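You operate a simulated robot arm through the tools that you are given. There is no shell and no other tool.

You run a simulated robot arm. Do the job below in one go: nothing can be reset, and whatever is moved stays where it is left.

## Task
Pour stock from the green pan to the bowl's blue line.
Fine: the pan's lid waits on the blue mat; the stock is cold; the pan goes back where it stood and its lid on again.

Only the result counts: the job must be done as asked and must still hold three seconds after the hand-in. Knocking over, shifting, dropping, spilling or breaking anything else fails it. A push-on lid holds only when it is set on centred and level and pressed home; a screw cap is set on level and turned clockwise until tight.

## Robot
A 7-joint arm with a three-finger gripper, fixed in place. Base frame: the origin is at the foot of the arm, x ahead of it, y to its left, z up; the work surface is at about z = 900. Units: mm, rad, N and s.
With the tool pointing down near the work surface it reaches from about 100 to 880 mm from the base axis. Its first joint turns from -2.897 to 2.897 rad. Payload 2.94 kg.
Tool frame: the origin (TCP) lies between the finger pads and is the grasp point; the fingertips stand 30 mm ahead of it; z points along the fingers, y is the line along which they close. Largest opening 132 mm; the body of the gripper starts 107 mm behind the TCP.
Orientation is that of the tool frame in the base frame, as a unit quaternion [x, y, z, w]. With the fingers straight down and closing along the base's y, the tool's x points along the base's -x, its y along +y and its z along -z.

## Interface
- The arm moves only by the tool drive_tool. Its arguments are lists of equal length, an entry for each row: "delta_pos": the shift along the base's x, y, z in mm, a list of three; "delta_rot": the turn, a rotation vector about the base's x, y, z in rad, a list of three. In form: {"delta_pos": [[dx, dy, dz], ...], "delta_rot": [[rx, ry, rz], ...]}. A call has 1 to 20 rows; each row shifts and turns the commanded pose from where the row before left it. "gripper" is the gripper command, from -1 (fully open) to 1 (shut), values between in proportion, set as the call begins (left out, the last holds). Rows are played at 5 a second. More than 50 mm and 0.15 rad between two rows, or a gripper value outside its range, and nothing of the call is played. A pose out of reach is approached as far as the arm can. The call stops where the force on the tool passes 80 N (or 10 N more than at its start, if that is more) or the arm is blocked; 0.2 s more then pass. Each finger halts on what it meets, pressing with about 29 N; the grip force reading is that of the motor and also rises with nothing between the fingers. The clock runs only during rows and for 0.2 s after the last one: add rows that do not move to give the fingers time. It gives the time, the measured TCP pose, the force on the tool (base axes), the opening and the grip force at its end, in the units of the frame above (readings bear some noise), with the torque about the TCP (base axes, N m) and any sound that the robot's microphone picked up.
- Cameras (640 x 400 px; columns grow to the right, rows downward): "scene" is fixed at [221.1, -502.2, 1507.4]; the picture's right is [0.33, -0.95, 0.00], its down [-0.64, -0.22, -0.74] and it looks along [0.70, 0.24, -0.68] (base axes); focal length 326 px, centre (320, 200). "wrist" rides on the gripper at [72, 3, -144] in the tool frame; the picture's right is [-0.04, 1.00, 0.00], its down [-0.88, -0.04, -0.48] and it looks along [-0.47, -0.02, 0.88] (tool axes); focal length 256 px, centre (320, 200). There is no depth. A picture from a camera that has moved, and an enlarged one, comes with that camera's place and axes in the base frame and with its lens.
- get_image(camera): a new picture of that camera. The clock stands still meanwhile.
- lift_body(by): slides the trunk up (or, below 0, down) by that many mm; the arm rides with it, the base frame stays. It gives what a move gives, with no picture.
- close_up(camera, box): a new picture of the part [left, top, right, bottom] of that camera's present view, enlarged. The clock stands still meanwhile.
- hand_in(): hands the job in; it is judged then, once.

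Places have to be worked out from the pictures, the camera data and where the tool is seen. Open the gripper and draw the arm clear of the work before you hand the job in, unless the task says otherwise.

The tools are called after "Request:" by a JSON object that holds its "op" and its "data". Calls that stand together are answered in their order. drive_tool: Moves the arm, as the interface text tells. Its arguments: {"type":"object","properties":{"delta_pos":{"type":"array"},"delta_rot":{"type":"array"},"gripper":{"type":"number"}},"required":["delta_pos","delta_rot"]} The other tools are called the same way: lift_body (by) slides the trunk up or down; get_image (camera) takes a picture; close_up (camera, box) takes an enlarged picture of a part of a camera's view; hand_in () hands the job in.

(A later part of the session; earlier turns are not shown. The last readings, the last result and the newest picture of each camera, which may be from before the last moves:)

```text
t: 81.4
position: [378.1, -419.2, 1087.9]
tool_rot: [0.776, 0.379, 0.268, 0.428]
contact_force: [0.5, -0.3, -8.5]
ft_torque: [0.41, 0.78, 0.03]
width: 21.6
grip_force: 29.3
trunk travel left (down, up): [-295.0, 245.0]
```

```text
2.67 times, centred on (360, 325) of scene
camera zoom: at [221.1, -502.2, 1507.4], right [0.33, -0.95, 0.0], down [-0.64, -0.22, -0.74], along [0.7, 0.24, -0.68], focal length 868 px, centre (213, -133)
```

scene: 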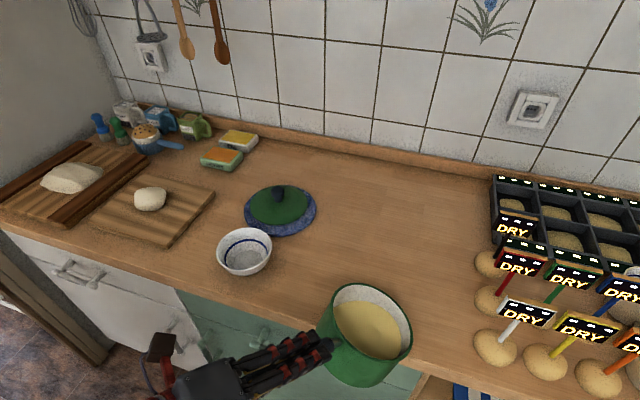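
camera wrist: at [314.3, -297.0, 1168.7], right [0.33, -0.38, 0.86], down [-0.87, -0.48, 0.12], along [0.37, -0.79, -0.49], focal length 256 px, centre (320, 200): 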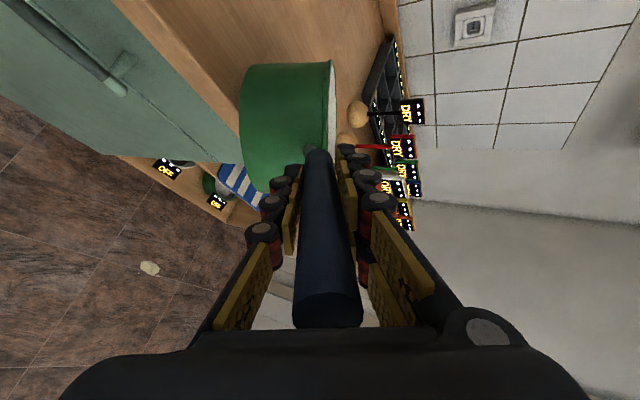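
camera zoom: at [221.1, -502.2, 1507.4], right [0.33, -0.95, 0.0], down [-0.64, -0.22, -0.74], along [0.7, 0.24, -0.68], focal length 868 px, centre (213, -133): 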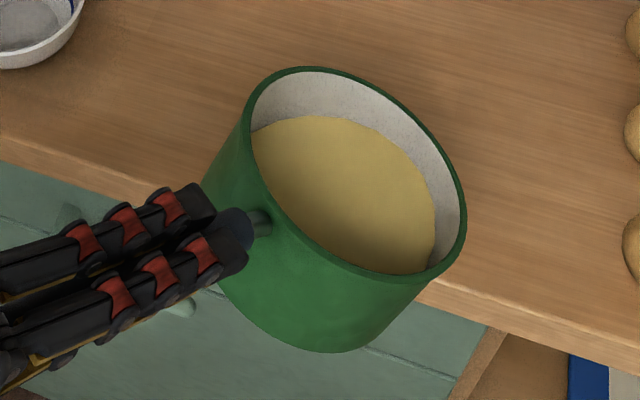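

Lifted clear with the stock intact. I'll raise the trunk another 70 mm for room, then move the tool outward, away from the base.

Request:
{"op": "lift_body", "data": {"by": 70}}

Request:
{"op": "drive_tool", "data": {"delta_pos": [[4, -2, 0], [6, -3, 0], [8, -3, 0], [0, 0, 0]], "delta_rot": [[0, 0, 0], [0, 0, 0], [0, 0, 0], [0, 0, 0]]}}

```text
t: 82.5
position: [378.8, -420.3, 1158.2]
tool_rot: [0.776, 0.379, 0.267, 0.428]
contact_force: [-0.1, 0.9, -9.2]
ft_torque: [0.36, 0.75, -0.01]
width: 21.9
grip_force: 29.2
trunk travel left (down, up): [-365.0, 175.0]
```

```text
t: 83.5
position: [398.2, -428.4, 1162.1]
tool_rot: [0.774, 0.38, 0.268, 0.431]
contact_force: [-0.5, 0.0, -9.9]
ft_torque: [0.44, 0.74, 0.04]
width: 21.6
grip_force: 29.3
trunk travel left (down, up): [-365.0, 175.0]
```

Moving outward tracks properly now. I'll continue outward toward the original pick region, turning the yaw slowly back.

Request:
{"op": "drive_tool", "data": {"delta_pos": [[6, 0, 0], [9, 0, 0], [12, 0, 0], [12, 0, 0], [12, 0, 0], [12, 0, 0], [12, 0, 0], [9, 0, 0], [6, 0, 0], [0, 0, 0]], "delta_rot": [[0, 0, 0.01], [0, 0, 0.02], [0, 0, 0.02], [0, 0, 0.02], [0, 0, 0.02], [0, 0, 0.02], [0, 0, 0.02], [0, 0, 0.02], [0, 0, 0.01], [0, 0, 0]]}}

```text
t: 85.7
position: [487.1, -429.3, 1162.5]
tool_rot: [0.741, 0.44, 0.302, 0.407]
contact_force: [0.1, -0.2, -9.0]
ft_torque: [0.28, 0.81, 0.02]
width: 21.8
grip_force: 29.0
trunk travel left (down, up): [-365.0, 175.0]
```

Tracking well. Now I'll correct the 5° roll, continue outward and up a bit.

Request:
{"op": "drive_tool", "data": {"delta_pos": [[6, 2, 2], [10, 3, 4], [12, 3, 6], [12, 3, 8], [12, 3, 8], [12, 3, 8], [12, 2, 6], [8, 1, 4], [4, 0, 2], [0, 0, 0]], "delta_rot": [[-0.0138, 0.0058, 0.0083], [-0.0138, 0.0058, 0.0083], [-0.0138, 0.0058, 0.0083], [-0.0138, 0.0058, 0.0083], [-0.0138, 0.0058, 0.0083], [-0.0138, 0.0058, 0.0083], [0.006, 0.016, 0], [0.006, 0.016, 0], [0.006, 0.016, 0], [0, 0, 0]]}}

Request:
{"op": "get_image", "data": {"camera": "scene"}}

```text
t: 87.9
position: [575.3, -408.5, 1210.2]
tool_rot: [0.728, 0.485, 0.267, 0.405]
contact_force: [-0.4, -0.1, -9.4]
ft_torque: [0.36, 0.8, -0.03]
width: 21.8
grip_force: 28.9
trunk travel left (down, up): [-365.0, 175.0]
```

```text
taken
```

scene: 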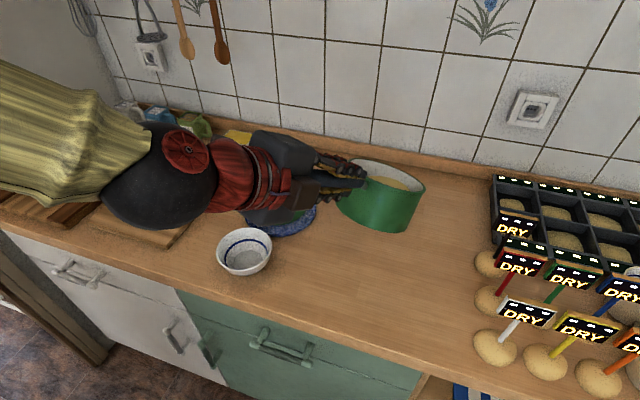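

The arm is now in a good posture: the forearm is nearly horizontal, the tool points further down than the forearm, and the roll is corrected. I'll lower the trunk 50 mm and raise the tool 50 mm to gain wrist margin.

Request:
{"op": "lift_body", "data": {"by": -50}}

Request:
{"op": "drive_tool", "data": {"delta_pos": [[0, 0, 4], [0, 0, 8], [0, 0, 10], [0, 0, 10], [0, 0, 8], [0, 0, 5], [0, 0, 0]], "delta_rot": [[0, 0, 0], [0, 0, 0], [0, 0, 0], [0, 0, 0], [0, 0, 0], [0, 0, 0], [0, 0, 0]]}}

Request:
{"op": "close_up", "data": {"camera": "scene", "box": [240, 90, 480, 250]}}

```text
t: 88.8
position: [575.0, -409.0, 1161.9]
tool_rot: [0.728, 0.485, 0.267, 0.405]
contact_force: [1.2, -0.2, -8.9]
ft_torque: [0.34, 0.74, -0.02]
width: 22.2
grip_force: 28.9
trunk travel left (down, up): [-315.0, 225.0]
```

```text
t: 90.4
position: [574.8, -409.3, 1205.7]
tool_rot: [0.727, 0.484, 0.268, 0.406]
contact_force: [0.1, -0.6, -9.3]
ft_torque: [0.33, 0.78, -0.03]
width: 22.1
grip_force: 29.0
trunk travel left (down, up): [-315.0, 225.0]
```

```text
2.50 times, centred on (360, 170) of scene
camera zoom: at [221.1, -502.2, 1507.4], right [0.33, -0.95, 0.0], down [-0.64, -0.22, -0.74], along [0.7, 0.24, -0.68], focal length 814 px, centre (220, 275)
```

zoom: 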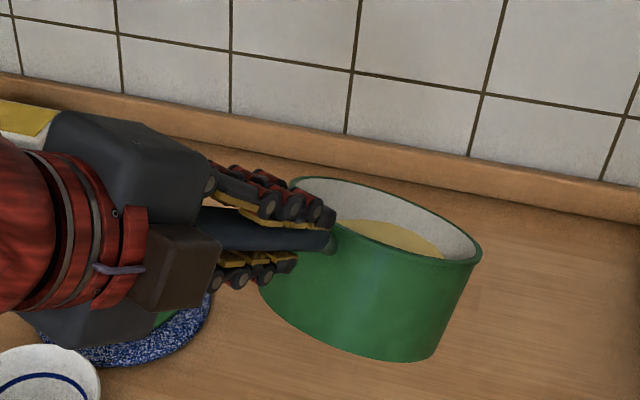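

Good margin and all clear. I'll start carrying the pan left with clockwise yaw in a short segment and verify tracking.

Request:
{"op": "drive_tool", "data": {"delta_pos": [[1, 4, 0], [2, 7, 0], [3, 10, 0], [3, 12, 0], [3, 12, 0], [3, 12, 0], [3, 10, 0], [2, 7, 0], [1, 4, 0], [0, 0, 0]], "delta_rot": [[0, 0, -0.01], [0, 0, -0.02], [0, 0, -0.025], [0, 0, -0.025], [0, 0, -0.025], [0, 0, -0.025], [0, 0, -0.025], [0, 0, -0.02], [0, 0, -0.01], [0, 0, 0]]}}

```text
t: 92.6
position: [595.8, -331.4, 1205.1]
tool_rot: [0.769, 0.416, 0.228, 0.429]
contact_force: [-0.1, 0.3, -8.9]
ft_torque: [0.41, 0.66, 0.0]
width: 22.0
grip_force: 29.2
trunk travel left (down, up): [-315.0, 225.0]
```

Tracks exactly. Continuing left and clockwise.

Request:
{"op": "drive_tool", "data": {"delta_pos": [[1, 5, 0], [1, 9, 0], [1, 12, 0], [1, 14, 0], [1, 14, 0], [1, 14, 0], [1, 14, 0], [0, 14, 0], [0, 12, 0], [0, 9, 0], [0, 5, 0], [0, 0, 0]], "delta_rot": [[0, 0, -0.01], [0, 0, -0.02], [0, 0, -0.025], [0, 0, -0.03], [0, 0, -0.03], [0, 0, -0.03], [0, 0, -0.03], [0, 0, -0.03], [0, 0, -0.03], [0, 0, -0.02], [0, 0, -0.01], [0, 0, 0]]}}

```text
t: 95.2
position: [602.3, -209.6, 1205.8]
tool_rot: [0.817, 0.31, 0.171, 0.455]
contact_force: [0.1, 0.3, -8.6]
ft_torque: [0.61, 0.51, 0.02]
width: 22.0
grip_force: 28.8
trunk travel left (down, up): [-315.0, 225.0]
```

Tracks well: yaw now -49°, pitch 32°. Continuing to the pre-pour position on the left of the bowl.

Request:
{"op": "drive_tool", "data": {"delta_pos": [[-1, 5, 0], [-2, 9, 0], [-3, 12, 0], [-4, 13, 0], [-5, 14, 0], [-5, 14, 0], [-5, 14, 0], [-5, 14, 0], [-4, 12, 0], [-3, 9, 0], [-2, 5, 0], [0, 0, 0]], "delta_rot": [[0, 0, -0.01], [0, 0, -0.02], [0, 0, -0.025], [0, 0, -0.025], [0, 0, -0.025], [0, 0, -0.025], [0, 0, -0.025], [0, 0, -0.025], [0, 0, -0.025], [0, 0, -0.02], [0, 0, -0.01], [0, 0, 0]]}}

Request:
{"op": "get_image", "data": {"camera": "scene"}}

```text
t: 97.8
position: [563.7, -86.5, 1205.0]
tool_rot: [0.848, 0.212, 0.116, 0.471]
contact_force: [-0.9, -0.5, -10.0]
ft_torque: [0.74, 0.39, -0.01]
width: 21.9
grip_force: 28.8
trunk travel left (down, up): [-315.0, 225.0]
```

```text
taken
```

scene: 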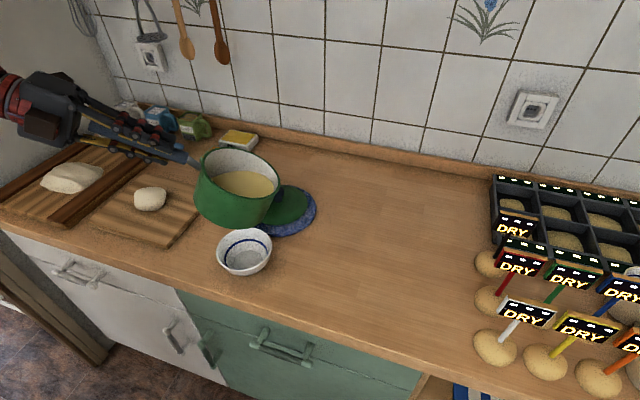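

Excellent: the pan is now on the left of the bowl, and the predicted lip position matches the picture. I'll move on so the lip will come over the bowl, staying high.

Request:
{"op": "drive_tool", "data": {"delta_pos": [[-2, 4, 0], [-4, 8, 0], [-6, 11, 0], [-7, 12, 0], [-7, 13, 0], [-7, 13, 0], [-6, 12, 0], [-5, 9, 0], [-4, 6, 0], [-2, 3, 0], [0, 0, 0]], "delta_rot": [[0, 0, -0.008], [0, 0, -0.014], [0, 0, -0.016], [0, 0, -0.016], [0, 0, -0.016], [0, 0, -0.016], [0, 0, -0.016], [0, 0, -0.014], [0, 0, -0.012], [0, 0, -0.01], [0, 0, 0]]}}

Request:
{"op": "get_image", "data": {"camera": "scene"}}

Request:
{"op": "get_image", "data": {"camera": "wrist"}}

```text
t: 100.2
position: [514.9, 2.2, 1205.6]
tool_rot: [0.861, 0.152, 0.084, 0.479]
contact_force: [0.0, 0.0, -9.8]
ft_torque: [0.76, 0.24, -0.04]
width: 21.9
grip_force: 28.9
trunk travel left (down, up): [-315.0, 225.0]
```

```text
taken
```

scene: 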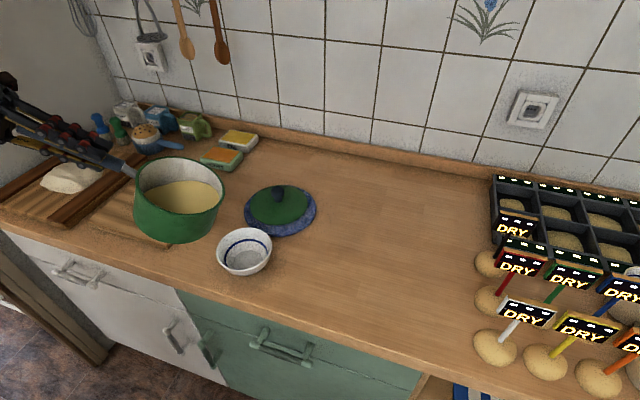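

```text
taken
camera wrist: at [541.3, 139.6, 1284.6], right [0.14, -0.51, 0.85], down [-0.97, 0.1, 0.22], along [-0.2, -0.86, -0.48], focal length 256 px, centre (320, 200)
```

wrist: 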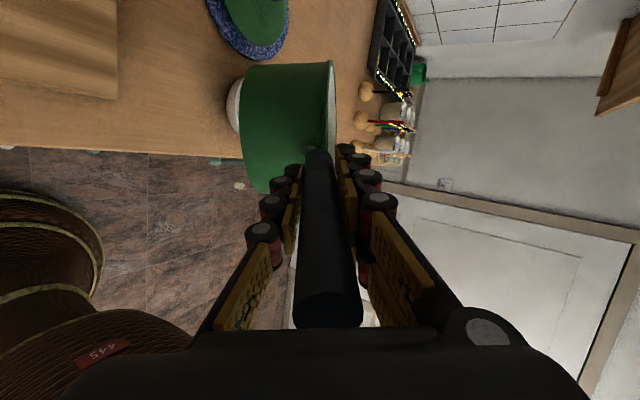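

The lip is above the bowl on target, about 150 mm above the rim. I'll tip to about 33° while pivoting around the lip and come down partway, still short of pouring.

Request:
{"op": "drive_tool", "data": {"delta_pos": [[0.8, -2.2, -4.5], [0.8, -2.2, -4.5], [0.8, -2.2, -4.5], [0.8, -2.2, -4.5], [0.8, -2.2, -4.5], [0.9, -2.3, -4.5], [0, 0, 0]], "delta_rot": [[0.021, 0.0076, 0], [0.021, 0.0076, 0], [0.021, 0.0076, 0], [0.021, 0.0076, 0], [0.021, 0.0076, 0], [0.021, 0.0076, 0], [0, 0, 0]]}}

Request:
{"op": "close_up", "data": {"camera": "scene", "box": [100, 130, 340, 300]}}

```text
t: 101.8
position: [519.2, -11.3, 1178.7]
tool_rot: [0.89, 0.16, 0.072, 0.421]
contact_force: [0.6, 0.2, -9.4]
ft_torque: [0.63, 0.19, 0.0]
width: 21.9
grip_force: 28.8
trunk travel left (down, up): [-315.0, 225.0]
```

```text
2.35 times, centred on (220, 215) of scene
camera zoom: at [221.1, -502.2, 1507.4], right [0.33, -0.95, 0.0], down [-0.64, -0.22, -0.74], along [0.7, 0.24, -0.68], focal length 766 px, centre (555, 165)
```

zoom: 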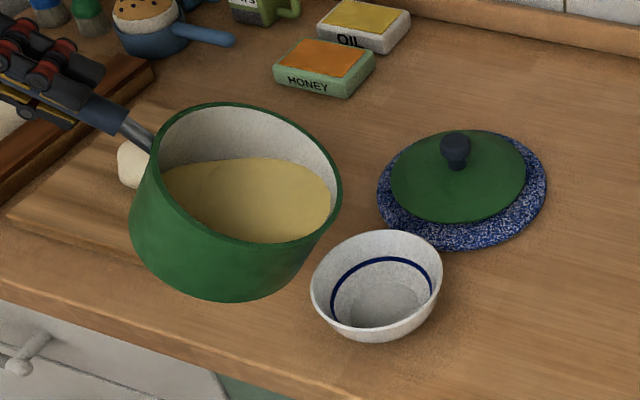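

Perfect view: the lip is at about (583, -186, 1061), 17 mm short of the bowl centre, and the stock is close to the lip. I'll lower 24 mm, which keeps clearance to the bowl rim, and check.

Request:
{"op": "drive_tool", "data": {"delta_pos": [[0, 0, -5], [0, 0, -7], [0, 0, -7], [0, 0, -5], [0, 0, 0]], "delta_rot": [[0, 0, 0], [0, 0, 0], [0, 0, 0], [0, 0, 0], [0, 0, 0]]}}

Request:
{"op": "close_up", "data": {"camera": "scene", "box": [130, 150, 330, 300]}}

Request:
{"op": "get_image", "data": {"camera": "wrist"}}

```text
t: 103.0
position: [519.7, -11.6, 1154.0]
tool_rot: [0.891, 0.158, 0.073, 0.42]
contact_force: [-0.2, 0.5, -9.3]
ft_torque: [0.65, 0.21, -0.01]
width: 21.7
grip_force: 29.1
trunk travel left (down, up): [-315.0, 225.0]
```

```text
2.67 times, centred on (230, 225) of scene
camera zoom: at [221.1, -502.2, 1507.4], right [0.33, -0.95, 0.0], down [-0.64, -0.22, -0.74], along [0.7, 0.24, -0.68], focal length 868 px, centre (560, 133)
```

zoom: 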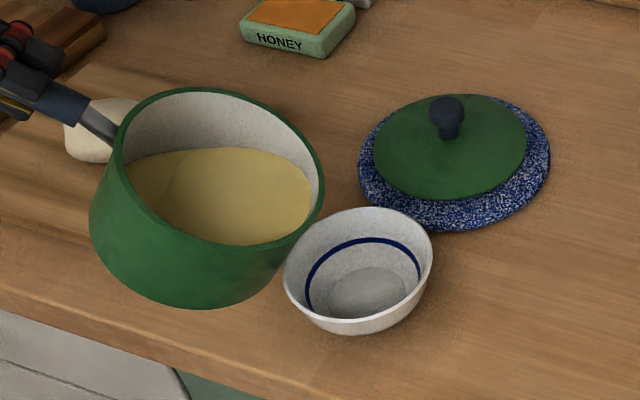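

```text
taken
camera wrist: at [550.2, 116.3, 1248.3], right [0.18, -0.61, 0.77], down [-0.96, 0.07, 0.28], along [-0.22, -0.79, -0.57], focal length 256 px, centre (320, 200)
```

wrist: 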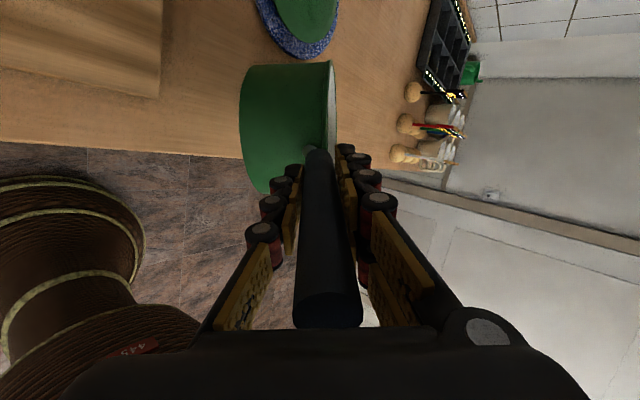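

The lip is over the bowl's inner area with about 8 mm clearance between the pan wall and the rim. I'll tilt in roughly 1° steps around the lip and watch.

Request:
{"op": "drive_tool", "data": {"delta_pos": [[0.5, -1.3, 3], [0.4, -1.2, 2.8], [0, 0, 0], [0, 0, 0]], "delta_rot": [[0.01, 0.0036, 0], [0.0097, 0.0036, 0], [0, 0, 0], [0, 0, 0]]}}

Request:
{"op": "close_up", "data": {"camera": "scene", "box": [150, 170, 310, 290]}}

```text
t: 104.0
position: [519.5, -13.3, 1158.9]
tool_rot: [0.896, 0.159, 0.071, 0.409]
contact_force: [-0.3, -1.5, -10.0]
ft_torque: [0.61, 0.2, 0.01]
width: 21.7
grip_force: 29.1
trunk travel left (down, up): [-315.0, 225.0]
```

```text
3.33 times, centred on (230, 230) of scene
camera zoom: at [221.1, -502.2, 1507.4], right [0.33, -0.95, 0.0], down [-0.64, -0.22, -0.74], along [0.7, 0.24, -0.68], focal length 1086 px, centre (620, 100)
```

zoom: 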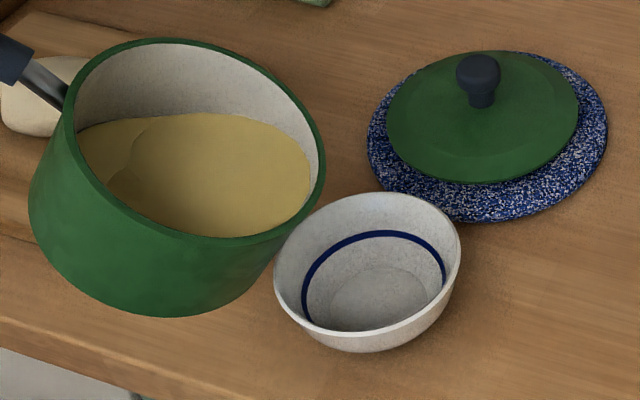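

No flow yet at about 34°. Next step +1.5°.

Request:
{"op": "drive_tool", "data": {"delta_pos": [[0.6, -1.6, 2.4], [0.6, -1.6, 2.4], [0, 0, 0], [0, 0, 0]], "delta_rot": [[0.0123, 0.0045, 0], [0.0123, 0.0045, 0], [0, 0, 0], [0, 0, 0]]}}

Request:
{"op": "close_up", "data": {"camera": "scene", "box": [150, 170, 310, 290]}}

```text
t: 105.0
position: [519.8, -15.7, 1164.6]
tool_rot: [0.9, 0.16, 0.07, 0.399]
contact_force: [-0.9, 0.2, -9.9]
ft_torque: [0.63, 0.2, 0.0]
width: 21.8
grip_force: 29.0
trunk travel left (down, up): [-315.0, 225.0]
```

```text
3.33 times, centred on (230, 230) of scene
camera zoom: at [221.1, -502.2, 1507.4], right [0.33, -0.95, 0.0], down [-0.64, -0.22, -0.74], along [0.7, 0.24, -0.68], focal length 1086 px, centre (620, 100)
```

zoom: 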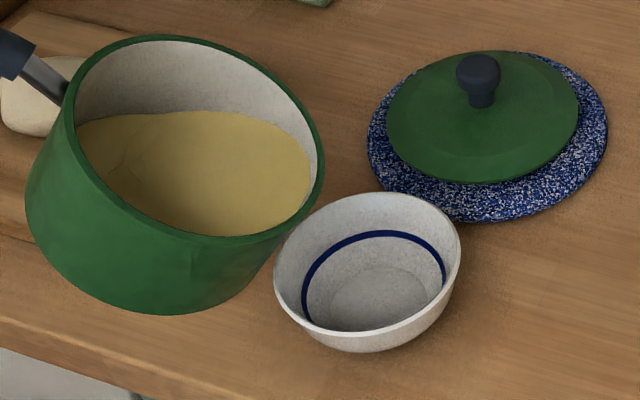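

Still no flow at about 35.6°. Another 1°.

Request:
{"op": "drive_tool", "data": {"delta_pos": [[0.4, -1.05, 1.6], [0.4, -1.05, 1.6], [0, 0, 0], [0, 0, 0]], "delta_rot": [[0.0082, 0.003, 0], [0.0082, 0.003, 0], [0, 0, 0], [0, 0, 0]]}}

Request:
{"op": "close_up", "data": {"camera": "scene", "box": [150, 170, 310, 290]}}

```text
t: 106.0
position: [522.1, -17.7, 1168.0]
tool_rot: [0.904, 0.161, 0.067, 0.392]
contact_force: [-1.0, 0.8, -9.2]
ft_torque: [0.55, 0.21, 0.01]
width: 21.8
grip_force: 29.6
trunk travel left (down, up): [-315.0, 225.0]
```

```text
3.33 times, centred on (230, 230) of scene
camera zoom: at [221.1, -502.2, 1507.4], right [0.33, -0.95, 0.0], down [-0.64, -0.22, -0.74], along [0.7, 0.24, -0.68], focal length 1086 px, centre (620, 100)
```

zoom: 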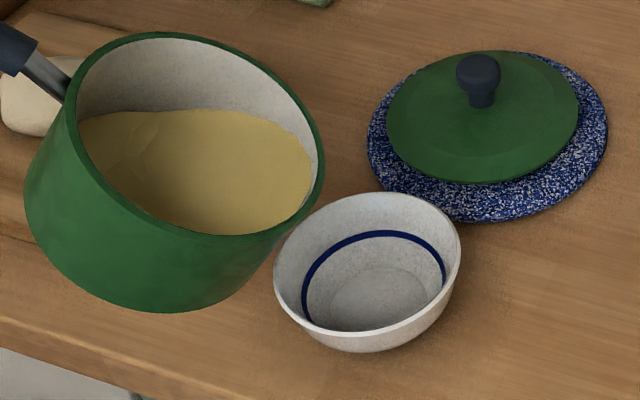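

No flow yet at about 36.6°. Another 1°.

Request:
{"op": "drive_tool", "data": {"delta_pos": [[0.4, -1.05, 1.6], [0.4, -1.05, 1.6], [0, 0, 0], [0, 0, 0]], "delta_rot": [[0.0082, 0.003, 0], [0.0082, 0.003, 0], [0, 0, 0], [0, 0, 0]]}}

Request:
{"op": "close_up", "data": {"camera": "scene", "box": [150, 170, 310, 290]}}

```text
t: 107.0
position: [522.9, -20.5, 1172.4]
tool_rot: [0.907, 0.162, 0.066, 0.383]
contact_force: [-0.3, -0.3, -8.4]
ft_torque: [0.53, 0.2, 0.01]
width: 21.6
grip_force: 29.0
trunk travel left (down, up): [-315.0, 225.0]
```

```text
3.33 times, centred on (230, 230) of scene
camera zoom: at [221.1, -502.2, 1507.4], right [0.33, -0.95, 0.0], down [-0.64, -0.22, -0.74], along [0.7, 0.24, -0.68], focal length 1086 px, centre (620, 100)
```

zoom: 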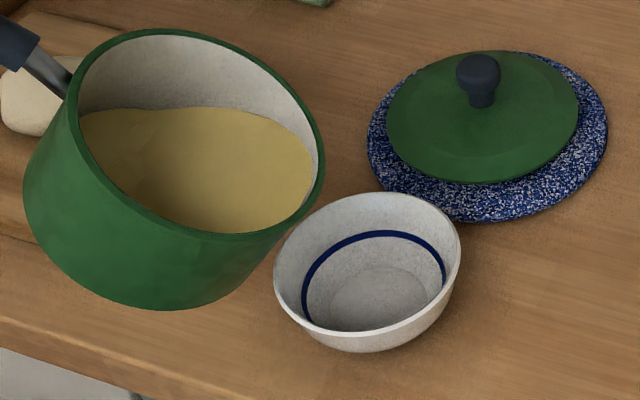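

Still none at about 37.6°. Another 1°.

Request:
{"op": "drive_tool", "data": {"delta_pos": [[0.4, -1.05, 1.6], [0.4, -1.05, 1.6], [0, 0, 0], [0, 0, 0]], "delta_rot": [[0.0082, 0.003, 0], [0.0082, 0.003, 0], [0, 0, 0], [0, 0, 0]]}}

Request:
{"op": "close_up", "data": {"camera": "scene", "box": [150, 170, 310, 290]}}

```text
t: 108.0
position: [523.7, -22.7, 1175.6]
tool_rot: [0.91, 0.162, 0.065, 0.376]
contact_force: [-0.3, -0.3, -9.3]
ft_torque: [0.54, 0.19, 0.0]
width: 21.5
grip_force: 28.9
trunk travel left (down, up): [-315.0, 225.0]
```

```text
3.33 times, centred on (230, 230) of scene
camera zoom: at [221.1, -502.2, 1507.4], right [0.33, -0.95, 0.0], down [-0.64, -0.22, -0.74], along [0.7, 0.24, -0.68], focal length 1086 px, centre (620, 100)
```

zoom: 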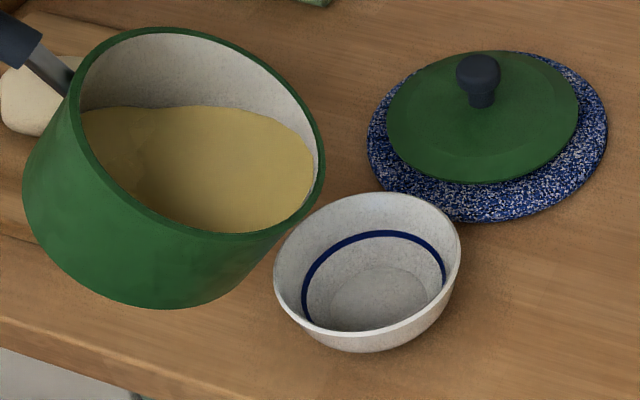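

Still none at about 38.6°. Another 1°.

Request:
{"op": "drive_tool", "data": {"delta_pos": [[0.4, -1.1, 1.6], [0.4, -1.1, 1.6], [0, 0, 0], [0, 0, 0]], "delta_rot": [[0.0082, 0.003, 0], [0.0082, 0.003, 0], [0, 0, 0], [0, 0, 0]]}}

Request:
{"op": "close_up", "data": {"camera": "scene", "box": [150, 170, 310, 290]}}

```text
t: 109.0
position: [524.4, -24.3, 1176.9]
tool_rot: [0.913, 0.162, 0.063, 0.368]
contact_force: [0.3, -0.3, -8.9]
ft_torque: [0.53, 0.18, 0.0]
width: 21.7
grip_force: 29.0
trunk travel left (down, up): [-315.0, 225.0]
```

```text
3.33 times, centred on (230, 230) of scene
camera zoom: at [221.1, -502.2, 1507.4], right [0.33, -0.95, 0.0], down [-0.64, -0.22, -0.74], along [0.7, 0.24, -0.68], focal length 1086 px, centre (620, 100)
```

zoom: 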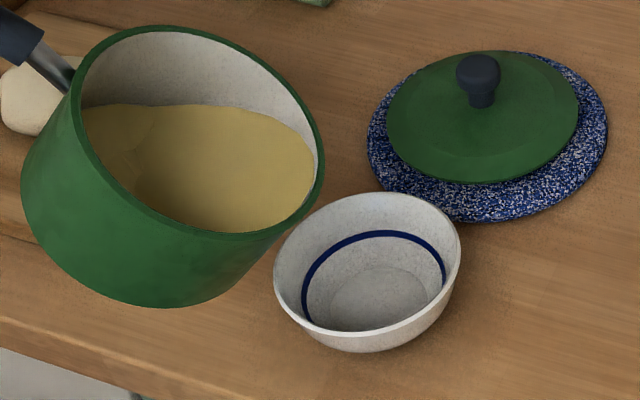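

None at about 39.5°; the surface is right below the lip. Another 1°.

Request:
{"op": "drive_tool", "data": {"delta_pos": [[0.4, -1.1, 1.5], [0.4, -1.1, 1.5], [0, 0, 0], [0, 0, 0]], "delta_rot": [[0.0082, 0.003, 0], [0.0082, 0.003, 0], [0, 0, 0], [0, 0, 0]]}}

Request:
{"op": "close_up", "data": {"camera": "scene", "box": [150, 170, 310, 290]}}

```text
t: 110.0
position: [525.4, -26.8, 1181.7]
tool_rot: [0.916, 0.164, 0.063, 0.36]
contact_force: [0.7, -0.1, -9.0]
ft_torque: [0.46, 0.2, 0.01]
width: 21.7
grip_force: 28.7
trunk travel left (down, up): [-315.0, 225.0]
```

```text
3.33 times, centred on (230, 230) of scene
camera zoom: at [221.1, -502.2, 1507.4], right [0.33, -0.95, 0.0], down [-0.64, -0.22, -0.74], along [0.7, 0.24, -0.68], focal length 1086 px, centre (620, 100)
```

zoom: 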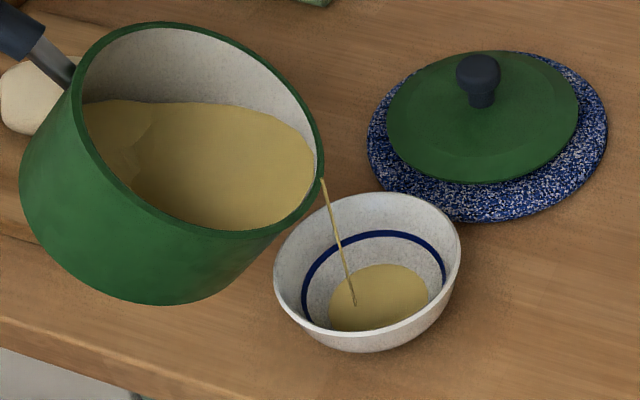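

Pouring has started: a thin stream lands near the middle of the bowl and the floor is covered. I'll hold still briefly and see how it rises.

Request:
{"op": "drive_tool", "data": {"delta_pos": [[0, 0, 0], [0, 0, 0]], "delta_rot": [[0, 0, 0], [0, 0, 0]]}}

Request:
{"op": "close_up", "data": {"camera": "scene", "box": [150, 170, 310, 290]}}

```text
t: 110.6
position: [525.4, -26.5, 1180.4]
tool_rot: [0.916, 0.164, 0.063, 0.359]
contact_force: [-0.6, 0.1, -9.4]
ft_torque: [0.49, 0.16, 0.01]
width: 21.7
grip_force: 28.5
trunk travel left (down, up): [-315.0, 225.0]
```

```text
3.33 times, centred on (230, 230) of scene
camera zoom: at [221.1, -502.2, 1507.4], right [0.33, -0.95, 0.0], down [-0.64, -0.22, -0.74], along [0.7, 0.24, -0.68], focal length 1086 px, centre (620, 100)
```

zoom: 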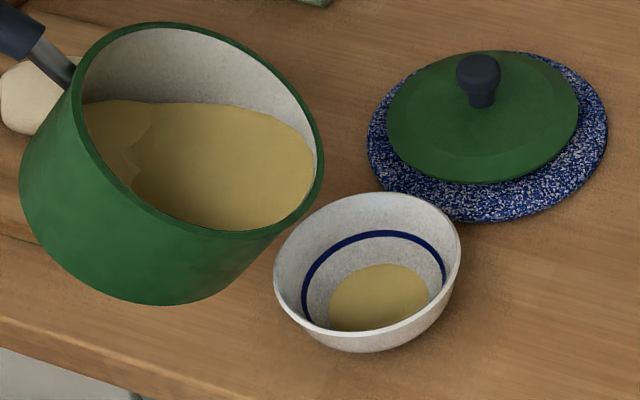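

The flow stopped by itself, so it behaves quasi-statically with each tilt step adding a little. Continuing by 1° steps.

Request:
{"op": "drive_tool", "data": {"delta_pos": [[0.4, -1.15, 1.5], [0.4, -1.15, 1.5], [0, 0, 0], [0, 0, 0], [0, 0, 0]], "delta_rot": [[0.0082, 0.003, 0], [0.0082, 0.003, 0], [0, 0, 0], [0, 0, 0], [0, 0, 0]]}}

Request:
{"op": "close_up", "data": {"camera": "scene", "box": [150, 170, 310, 290]}}

```text
t: 111.8
position: [525.7, -27.6, 1183.8]
tool_rot: [0.92, 0.164, 0.061, 0.352]
contact_force: [-0.2, 0.0, -9.2]
ft_torque: [0.49, 0.15, 0.0]
width: 21.9
grip_force: 29.0
trunk travel left (down, up): [-315.0, 225.0]
```

```text
3.33 times, centred on (230, 230) of scene
camera zoom: at [221.1, -502.2, 1507.4], right [0.33, -0.95, 0.0], down [-0.64, -0.22, -0.74], along [0.7, 0.24, -0.68], focal length 1086 px, centre (620, 100)
```

zoom: 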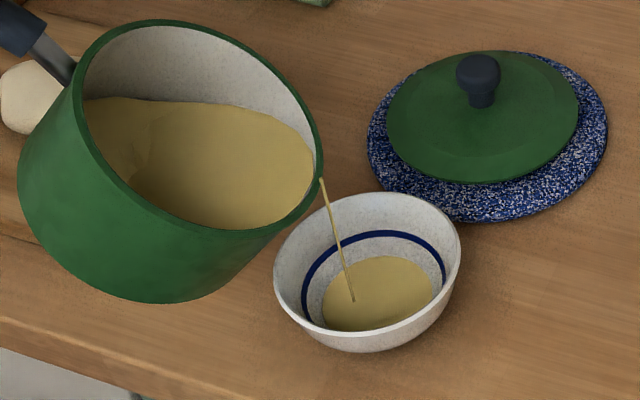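

The level is rising and the stream is well inside the bowl. Next 1°.

Request:
{"op": "drive_tool", "data": {"delta_pos": [[0.4, -1.15, 1.5], [0.4, -1.15, 1.5], [0, 0, 0], [0, 0, 0], [0, 0, 0], [0, 0, 0]], "delta_rot": [[0.0082, 0.003, 0], [0.0082, 0.003, 0], [0, 0, 0], [0, 0, 0], [0, 0, 0], [0, 0, 0]]}}

Request:
{"op": "close_up", "data": {"camera": "scene", "box": [150, 170, 310, 290]}}

```text
t: 113.2
position: [526.5, -30.3, 1186.2]
tool_rot: [0.923, 0.165, 0.06, 0.343]
contact_force: [-0.7, 0.0, -9.1]
ft_torque: [0.46, 0.15, 0.02]
width: 21.5
grip_force: 28.7
trunk travel left (down, up): [-315.0, 225.0]
```

```text
3.33 times, centred on (230, 230) of scene
camera zoom: at [221.1, -502.2, 1507.4], right [0.33, -0.95, 0.0], down [-0.64, -0.22, -0.74], along [0.7, 0.24, -0.68], focal length 1086 px, centre (620, 100)
```

zoom: 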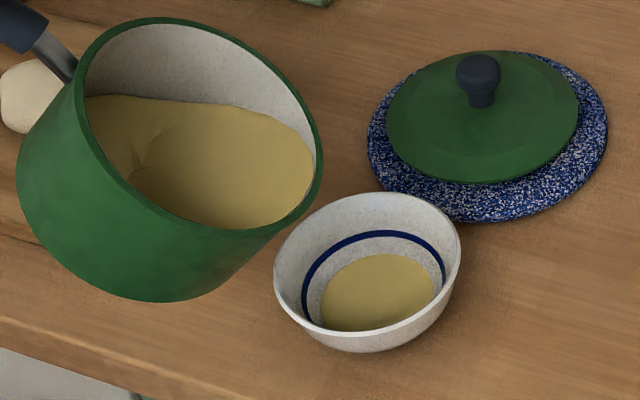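

Level up a little; flow has stopped. Next about 1.2°.

Request:
{"op": "drive_tool", "data": {"delta_pos": [[0.5, -1.4, 1.75], [0.5, -1.4, 1.75], [0, 0, 0], [0, 0, 0], [0, 0, 0], [0, 0, 0]], "delta_rot": [[0.0098, 0.0036, 0], [0.0098, 0.0036, 0], [0, 0, 0], [0, 0, 0], [0, 0, 0], [0, 0, 0]]}}

Request:
{"op": "close_up", "data": {"camera": "scene", "box": [150, 170, 310, 290]}}

```text
t: 114.6
position: [528.0, -34.3, 1190.2]
tool_rot: [0.926, 0.165, 0.058, 0.334]
contact_force: [0.7, 0.3, -10.0]
ft_torque: [0.44, 0.15, -0.01]
width: 21.8
grip_force: 28.8
trunk travel left (down, up): [-315.0, 225.0]
```

```text
3.33 times, centred on (230, 230) of scene
camera zoom: at [221.1, -502.2, 1507.4], right [0.33, -0.95, 0.0], down [-0.64, -0.22, -0.74], along [0.7, 0.24, -0.68], focal length 1086 px, centre (620, 100)
```

zoom: 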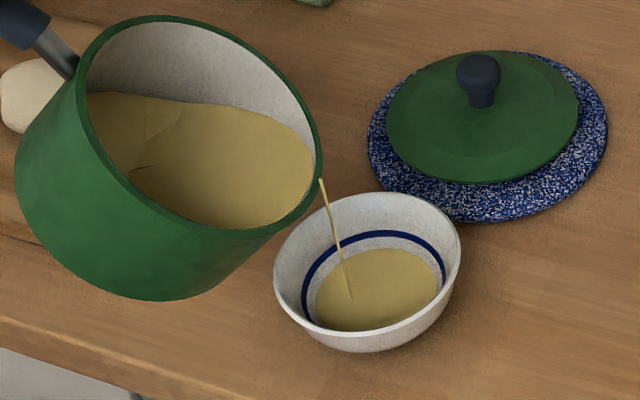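

Rising well: the surface's far edge is at row 248, the line's lower edge near 237. Next 1°.

Request:
{"op": "drive_tool", "data": {"delta_pos": [[0.4, -1.2, 1.4], [0.4, -1.2, 1.4], [0, 0, 0], [0, 0, 0], [0, 0, 0], [0, 0, 0], [0, 0, 0]], "delta_rot": [[0.0082, 0.003, 0], [0.0082, 0.003, 0], [0, 0, 0], [0, 0, 0], [0, 0, 0], [0, 0, 0], [0, 0, 0]]}}

Request:
{"op": "close_up", "data": {"camera": "scene", "box": [150, 170, 310, 290]}}

```text
t: 116.2
position: [527.0, -36.5, 1193.6]
tool_rot: [0.929, 0.167, 0.056, 0.326]
contact_force: [0.2, 0.1, -8.8]
ft_torque: [0.38, 0.1, -0.03]
width: 21.7
grip_force: 28.8
trunk travel left (down, up): [-315.0, 225.0]
```

```text
3.33 times, centred on (230, 230) of scene
camera zoom: at [221.1, -502.2, 1507.4], right [0.33, -0.95, 0.0], down [-0.64, -0.22, -0.74], along [0.7, 0.24, -0.68], focal length 1086 px, centre (620, 100)
```

zoom: 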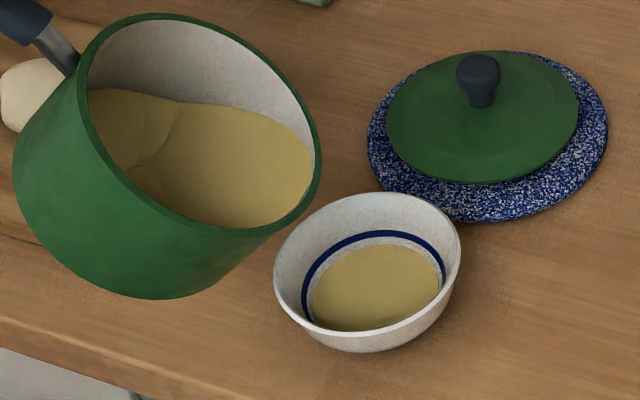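

Closer now. I'll zoom in on the bowl to judge the remaining gap to the line.

Request:
{"op": "close_up", "data": {"camera": "scene", "box": [210, 222, 280, 282]}}

```text
6.67 times, centred on (245, 252) of scene
camera zoom: at [221.1, -502.2, 1507.4], right [0.33, -0.95, 0.0], down [-0.64, -0.22, -0.74], along [0.7, 0.24, -0.68], focal length 2171 px, centre (820, -147)
```

zoom: 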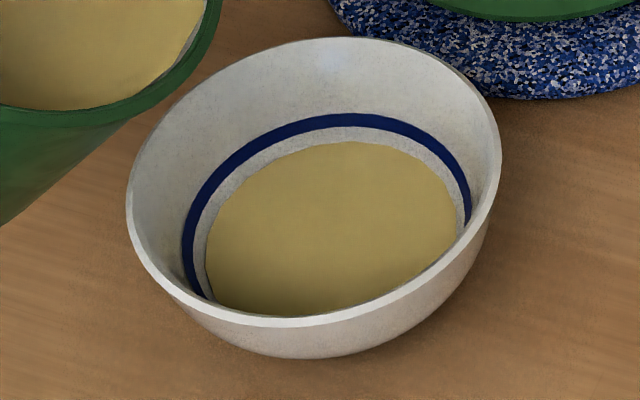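

The surface edge is about 4 mm below the line's lower edge, with about 2.5 mm gained per degree. Another 1°.

Request:
{"op": "drive_tool", "data": {"delta_pos": [[0.4, -1.2, 1.4], [0.4, -1.2, 1.4], [0, 0, 0], [0, 0, 0], [0, 0, 0], [0, 0, 0], [0, 0, 0]], "delta_rot": [[0.0082, 0.003, 0], [0.0082, 0.003, 0], [0, 0, 0], [0, 0, 0], [0, 0, 0], [0, 0, 0], [0, 0, 0]]}}

Request:
{"op": "close_up", "data": {"camera": "scene", "box": [210, 222, 280, 282]}}

```text
t: 117.8
position: [529.0, -38.8, 1196.1]
tool_rot: [0.932, 0.167, 0.055, 0.317]
contact_force: [-0.1, 0.8, -7.6]
ft_torque: [0.37, 0.11, 0.01]
width: 21.7
grip_force: 29.2
trunk travel left (down, up): [-315.0, 225.0]
```

```text
6.67 times, centred on (245, 252) of scene
camera zoom: at [221.1, -502.2, 1507.4], right [0.33, -0.95, 0.0], down [-0.64, -0.22, -0.74], along [0.7, 0.24, -0.68], focal length 2171 px, centre (820, -147)
```

zoom: 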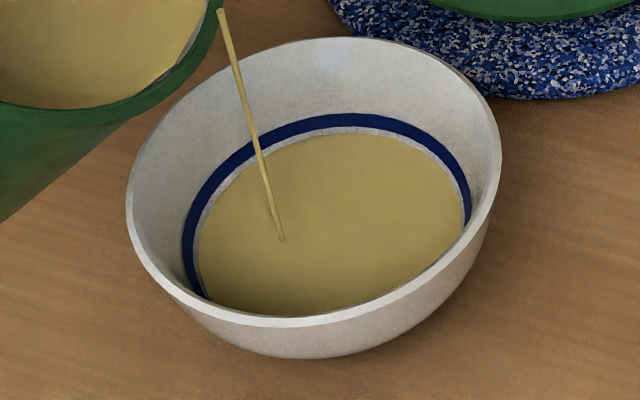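

Almost at the line's lower edge and still trickling. I'll hold to let it settle.

Request:
{"op": "drive_tool", "data": {"delta_pos": [[0, 0, 0], [0, 0, 0], [0, 0, 0]], "delta_rot": [[0, 0, 0], [0, 0, 0], [0, 0, 0]]}}

Request:
{"op": "close_up", "data": {"camera": "scene", "box": [210, 222, 280, 282]}}

```text
t: 118.6
position: [529.2, -39.2, 1196.3]
tool_rot: [0.932, 0.167, 0.054, 0.317]
contact_force: [0.6, -0.3, -9.2]
ft_torque: [0.38, 0.08, -0.02]
width: 21.7
grip_force: 29.1
trunk travel left (down, up): [-315.0, 225.0]
```

```text
6.67 times, centred on (245, 252) of scene
camera zoom: at [221.1, -502.2, 1507.4], right [0.33, -0.95, 0.0], down [-0.64, -0.22, -0.74], along [0.7, 0.24, -0.68], focal length 2171 px, centre (820, -147)
```

zoom: 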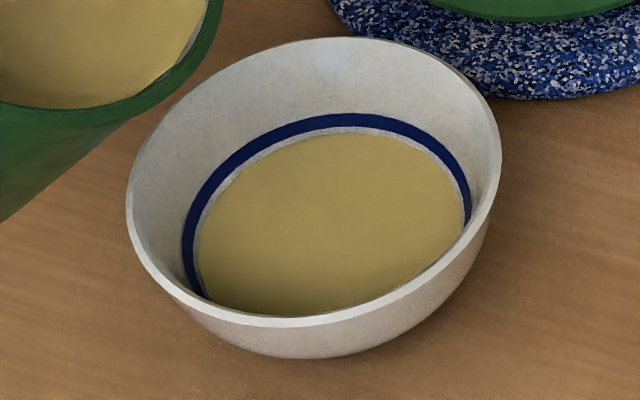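

The level is about 1.5 mm below the line's lower edge. A smaller step of 0.8°.

Request:
{"op": "drive_tool", "data": {"delta_pos": [[0.3, -0.95, 1.1], [0.3, -0.95, 1.1], [0, 0, 0], [0, 0, 0], [0, 0, 0], [0, 0, 0], [0, 0, 0], [0, 0, 0], [0, 0, 0]], "delta_rot": [[0.0066, 0.0024, 0], [0.0066, 0.0024, 0], [0, 0, 0], [0, 0, 0], [0, 0, 0], [0, 0, 0], [0, 0, 0], [0, 0, 0], [0, 0, 0]]}}

Request:
{"op": "close_up", "data": {"camera": "scene", "box": [210, 222, 280, 282]}}

```text
t: 120.6
position: [529.9, -40.8, 1197.6]
tool_rot: [0.934, 0.167, 0.054, 0.311]
contact_force: [-0.1, 0.0, -7.7]
ft_torque: [0.35, 0.09, -0.01]
width: 21.9
grip_force: 29.2
trunk travel left (down, up): [-315.0, 225.0]
```

```text
6.67 times, centred on (245, 252) of scene
camera zoom: at [221.1, -502.2, 1507.4], right [0.33, -0.95, 0.0], down [-0.64, -0.22, -0.74], along [0.7, 0.24, -0.68], focal length 2171 px, centre (820, -147)
```

zoom: 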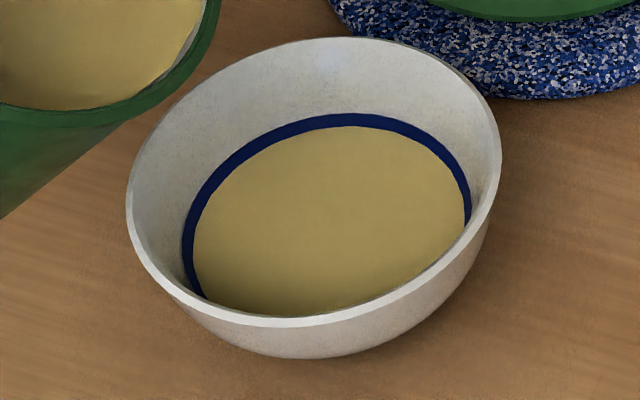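

The surface now meets the lower edge of the line. One more 0.6° to reach the middle of the line.

Request:
{"op": "drive_tool", "data": {"delta_pos": [[0.2, -0.7, 0.8], [0.2, -0.7, 0.8], [0, 0, 0], [0, 0, 0], [0, 0, 0], [0, 0, 0], [0, 0, 0], [0, 0, 0], [0, 0, 0]], "delta_rot": [[0.0049, 0.0018, 0], [0.0049, 0.0018, 0], [0, 0, 0], [0, 0, 0], [0, 0, 0], [0, 0, 0], [0, 0, 0], [0, 0, 0], [0, 0, 0]]}}

Request:
{"op": "close_up", "data": {"camera": "scene", "box": [210, 222, 280, 282]}}

```text
t: 122.6
position: [529.9, -40.3, 1198.2]
tool_rot: [0.936, 0.167, 0.053, 0.306]
contact_force: [-0.2, 0.3, -8.4]
ft_torque: [0.34, 0.11, -0.04]
width: 21.5
grip_force: 29.2
trunk travel left (down, up): [-315.0, 225.0]
```

```text
6.67 times, centred on (245, 252) of scene
camera zoom: at [221.1, -502.2, 1507.4], right [0.33, -0.95, 0.0], down [-0.64, -0.22, -0.74], along [0.7, 0.24, -0.68], focal length 2171 px, centre (820, -147)
```

zoom: 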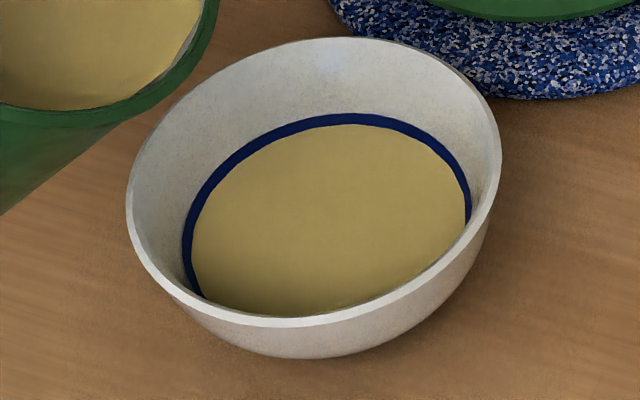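

Now about a quarter of the line is covered. One more 0.5° for the middle.

Request:
{"op": "drive_tool", "data": {"delta_pos": [[0.2, -0.6, 0.7], [0.2, -0.6, 0.7], [0, 0, 0], [0, 0, 0], [0, 0, 0], [0, 0, 0], [0, 0, 0], [0, 0, 0], [0, 0, 0]], "delta_rot": [[0.0041, 0.0015, 0], [0.0041, 0.0015, 0], [0, 0, 0], [0, 0, 0], [0, 0, 0], [0, 0, 0], [0, 0, 0], [0, 0, 0], [0, 0, 0]]}}

Request:
{"op": "close_up", "data": {"camera": "scene", "box": [210, 222, 280, 282]}}

```text
t: 124.6
position: [531.5, -43.5, 1200.1]
tool_rot: [0.937, 0.168, 0.052, 0.302]
contact_force: [-0.3, -0.7, -8.2]
ft_torque: [0.33, 0.12, -0.06]
width: 21.8
grip_force: 29.1
trunk travel left (down, up): [-315.0, 225.0]
```

```text
6.67 times, centred on (245, 252) of scene
camera zoom: at [221.1, -502.2, 1507.4], right [0.33, -0.95, 0.0], down [-0.64, -0.22, -0.74], along [0.7, 0.24, -0.68], focal length 2171 px, centre (820, -147)
```

zoom: 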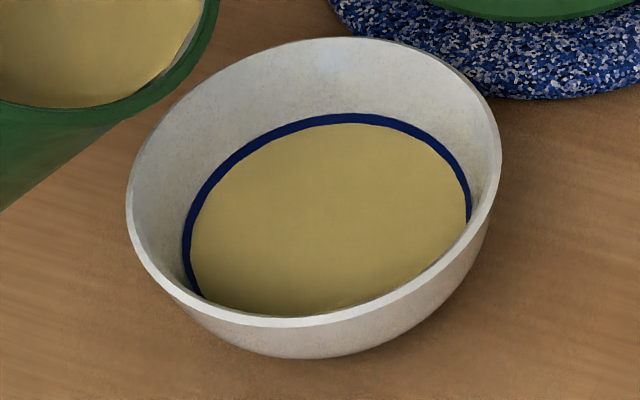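

About a third of the line covered. One last 0.35° to sit at its middle.

Request:
{"op": "drive_tool", "data": {"delta_pos": [[0.15, -0.4, 0.5], [0.15, -0.4, 0.5], [0, 0, 0], [0, 0, 0], [0, 0, 0], [0, 0, 0], [0, 0, 0], [0, 0, 0], [0, 0, 0]], "delta_rot": [[0.0029, 0.001, 0], [0.0029, 0.001, 0], [0, 0, 0], [0, 0, 0], [0, 0, 0], [0, 0, 0], [0, 0, 0], [0, 0, 0], [0, 0, 0]]}}

Request:
{"op": "close_up", "data": {"camera": "scene", "box": [210, 222, 280, 282]}}

```text
t: 126.6
position: [530.5, -43.0, 1201.5]
tool_rot: [0.938, 0.168, 0.052, 0.299]
contact_force: [-1.0, -0.6, -7.7]
ft_torque: [0.3, 0.11, 0.02]
width: 21.5
grip_force: 29.1
trunk travel left (down, up): [-315.0, 225.0]
```

```text
6.67 times, centred on (245, 252) of scene
camera zoom: at [221.1, -502.2, 1507.4], right [0.33, -0.95, 0.0], down [-0.64, -0.22, -0.74], along [0.7, 0.24, -0.68], focal length 2171 px, centre (820, -147)
```

zoom: 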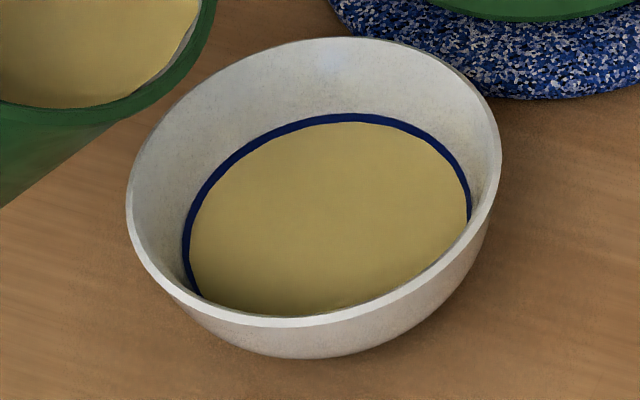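

The stock level now sits within the blue line, near its middle. I'll tip the pan back, keeping the lip over the bowl while rising, so any last drip falls into it.

Request:
{"op": "drive_tool", "data": {"delta_pos": [[-1.3, 3.6, 0], [-1.3, 3.6, -0.4], [-1.3, 3.6, -0.6], [-1.3, 3.7, -0.8], [-1.3, 3.7, -0.8], [-1.3, 3.7, -0.8], [-1.3, 3.7, -0.8], [-1.3, 3.7, -0.8], [-1.4, 3.7, -0.8], [-1.4, 3.7, -0.8], [-1.4, 3.7, -0.8], [-1.4, 3.7, -0.8], [0, 0, 0], [0, 0, 0]], "delta_rot": [[-0.0273, -0.00995, 0], [-0.0273, -0.00995, 0], [-0.0273, -0.00995, 0], [-0.0273, -0.00995, 0], [-0.0273, -0.00995, 0], [-0.0273, -0.00995, 0], [-0.0273, -0.00995, 0], [-0.0273, -0.00995, 0], [-0.0273, -0.00995, 0], [-0.0273, -0.00995, 0], [-0.0273, -0.00995, 0], [-0.0273, -0.00995, 0], [0, 0, 0], [0, 0, 0]]}}

Request:
{"op": "get_image", "data": {"camera": "scene"}}

Request:
{"op": "close_up", "data": {"camera": "scene", "box": [210, 222, 280, 282]}}

```text
t: 129.6
position: [514.7, 0.4, 1194.0]
tool_rot: [0.872, 0.155, 0.08, 0.457]
contact_force: [-0.1, -0.4, -7.6]
ft_torque: [0.66, 0.19, -0.01]
width: 22.0
grip_force: 29.5
trunk travel left (down, up): [-315.0, 225.0]
```

```text
taken
```

scene: 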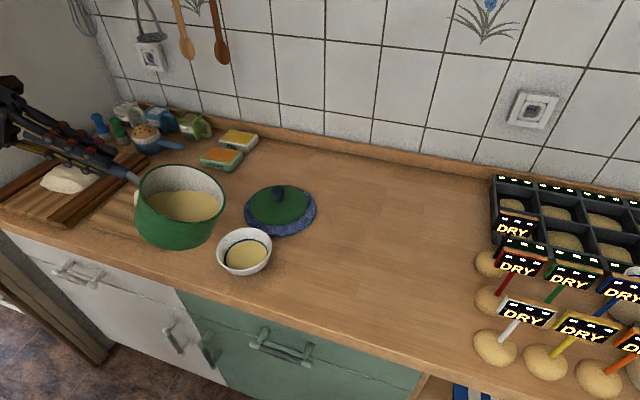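

```text
6.67 times, centred on (245, 252) of scene
camera zoom: at [221.1, -502.2, 1507.4], right [0.33, -0.95, 0.0], down [-0.64, -0.22, -0.74], along [0.7, 0.24, -0.68], focal length 2171 px, centre (820, -147)
```

zoom: 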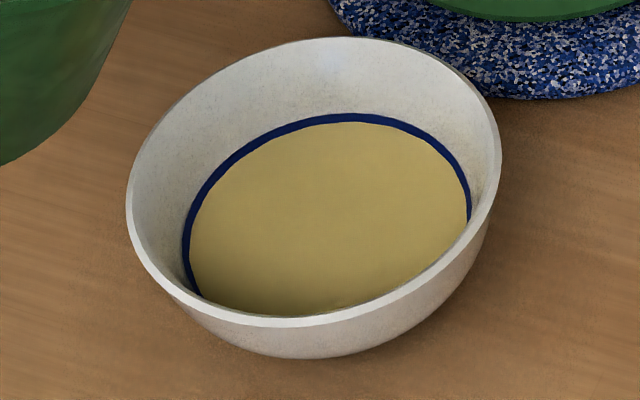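

The bowl is filled to the line with nothing spilled. Now I'll retrace the path back in the same segments.

Request:
{"op": "drive_tool", "data": {"delta_pos": [[2, -3, 2], [4, -6, 3], [5, -9, 3], [6, -11, 3], [6, -12, 2], [6, -12, 0], [6, -12, 0], [5, -10, 0], [5, -7, 0], [4, -5, 0], [0, 0, 0]], "delta_rot": [[0, 0, 0.008], [0, 0, 0.014], [0, 0, 0.016], [0, 0, 0.016], [0, 0, 0.016], [0, 0, 0.016], [0, 0, 0.016], [0, 0, 0.014], [0, 0, 0.012], [0, 0, 0.01], [0, 0, 0]]}}

Request:
{"op": "drive_tool", "data": {"delta_pos": [[2, -5, 0], [3, -9, 0], [4, -12, 0], [5, -14, 0], [5, -14, 0], [5, -14, 0], [5, -14, 0], [4, -13, 0], [3, -12, 0], [2, -9, 0], [1, -6, 0], [0, 0, 0]], "delta_rot": [[0, 0, 0.01], [0, 0, 0.02], [0, 0, 0.025], [0, 0, 0.025], [0, 0, 0.025], [0, 0, 0.025], [0, 0, 0.025], [0, 0, 0.025], [0, 0, 0.025], [0, 0, 0.02], [0, 0, 0.011], [0, 0, 0]]}}

```text
t: 132.0
position: [564.9, -88.2, 1207.2]
tool_rot: [0.86, 0.216, 0.11, 0.449]
contact_force: [-0.5, 0.2, -8.3]
ft_torque: [0.61, 0.32, 0.04]
width: 21.7
grip_force: 29.3
trunk travel left (down, up): [-315.0, 225.0]
```

```text
t: 134.6
position: [601.1, -209.1, 1207.6]
tool_rot: [0.829, 0.315, 0.164, 0.433]
contact_force: [0.6, 0.3, -8.6]
ft_torque: [0.53, 0.48, -0.01]
width: 22.0
grip_force: 28.8
trunk travel left (down, up): [-315.0, 225.0]
```

Tracking exactly. Continuing back toward the pan's place.

Request:
{"op": "drive_tool", "data": {"delta_pos": [[0, -5, 0], [0, -9, 0], [0, -12, 0], [-1, -14, 0], [-1, -14, 0], [-1, -14, 0], [-1, -14, 0], [-1, -14, 0], [0, -12, 0], [0, -9, 0], [0, -5, 0], [0, 0, 0]], "delta_rot": [[0, 0, 0.01], [0, 0, 0.02], [0, 0, 0.025], [0, 0, 0.03], [0, 0, 0.03], [0, 0, 0.03], [0, 0, 0.03], [0, 0, 0.03], [0, 0, 0.027], [0, 0, 0.02], [0, 0, 0.01], [0, 0, 0]]}}

Request:
{"op": "drive_tool", "data": {"delta_pos": [[-1, -4, 0], [-2, -7, 0], [-3, -10, 0], [-3, -12, 0], [-3, -12, 0], [-3, -12, 0], [-3, -10, 0], [-2, -7, 0], [-1, -4, 0], [0, 0, 0]], "delta_rot": [[0, 0, 0.01], [0, 0, 0.02], [0, 0, 0.025], [0, 0, 0.025], [0, 0, 0.025], [0, 0, 0.025], [0, 0, 0.025], [0, 0, 0.02], [0, 0, 0.01], [0, 0, 0]]}}

Request:
{"op": "get_image", "data": {"camera": "scene"}}

```text
t: 137.2
position: [598.2, -331.8, 1207.1]
tool_rot: [0.78, 0.421, 0.218, 0.408]
contact_force: [-0.3, 0.1, -9.5]
ft_torque: [0.38, 0.6, 0.01]
width: 21.7
grip_force: 29.0
trunk travel left (down, up): [-315.0, 225.0]
```

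```text
t: 139.4
position: [577.6, -409.9, 1206.0]
tool_rot: [0.738, 0.49, 0.255, 0.387]
contact_force: [-0.2, 0.3, -7.6]
ft_torque: [0.29, 0.64, -0.01]
width: 21.7
grip_force: 28.9
trunk travel left (down, up): [-315.0, 225.0]
```

```text
taken
```

scene: 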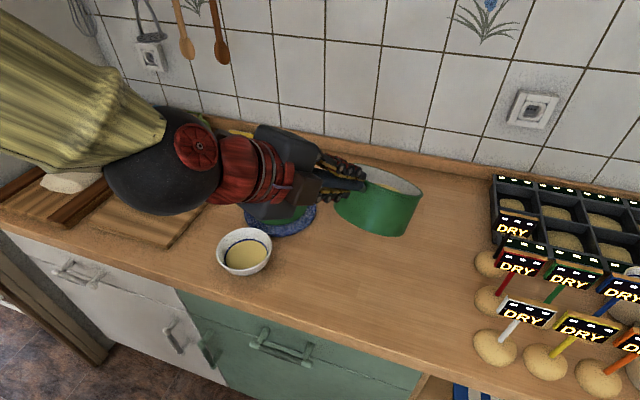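

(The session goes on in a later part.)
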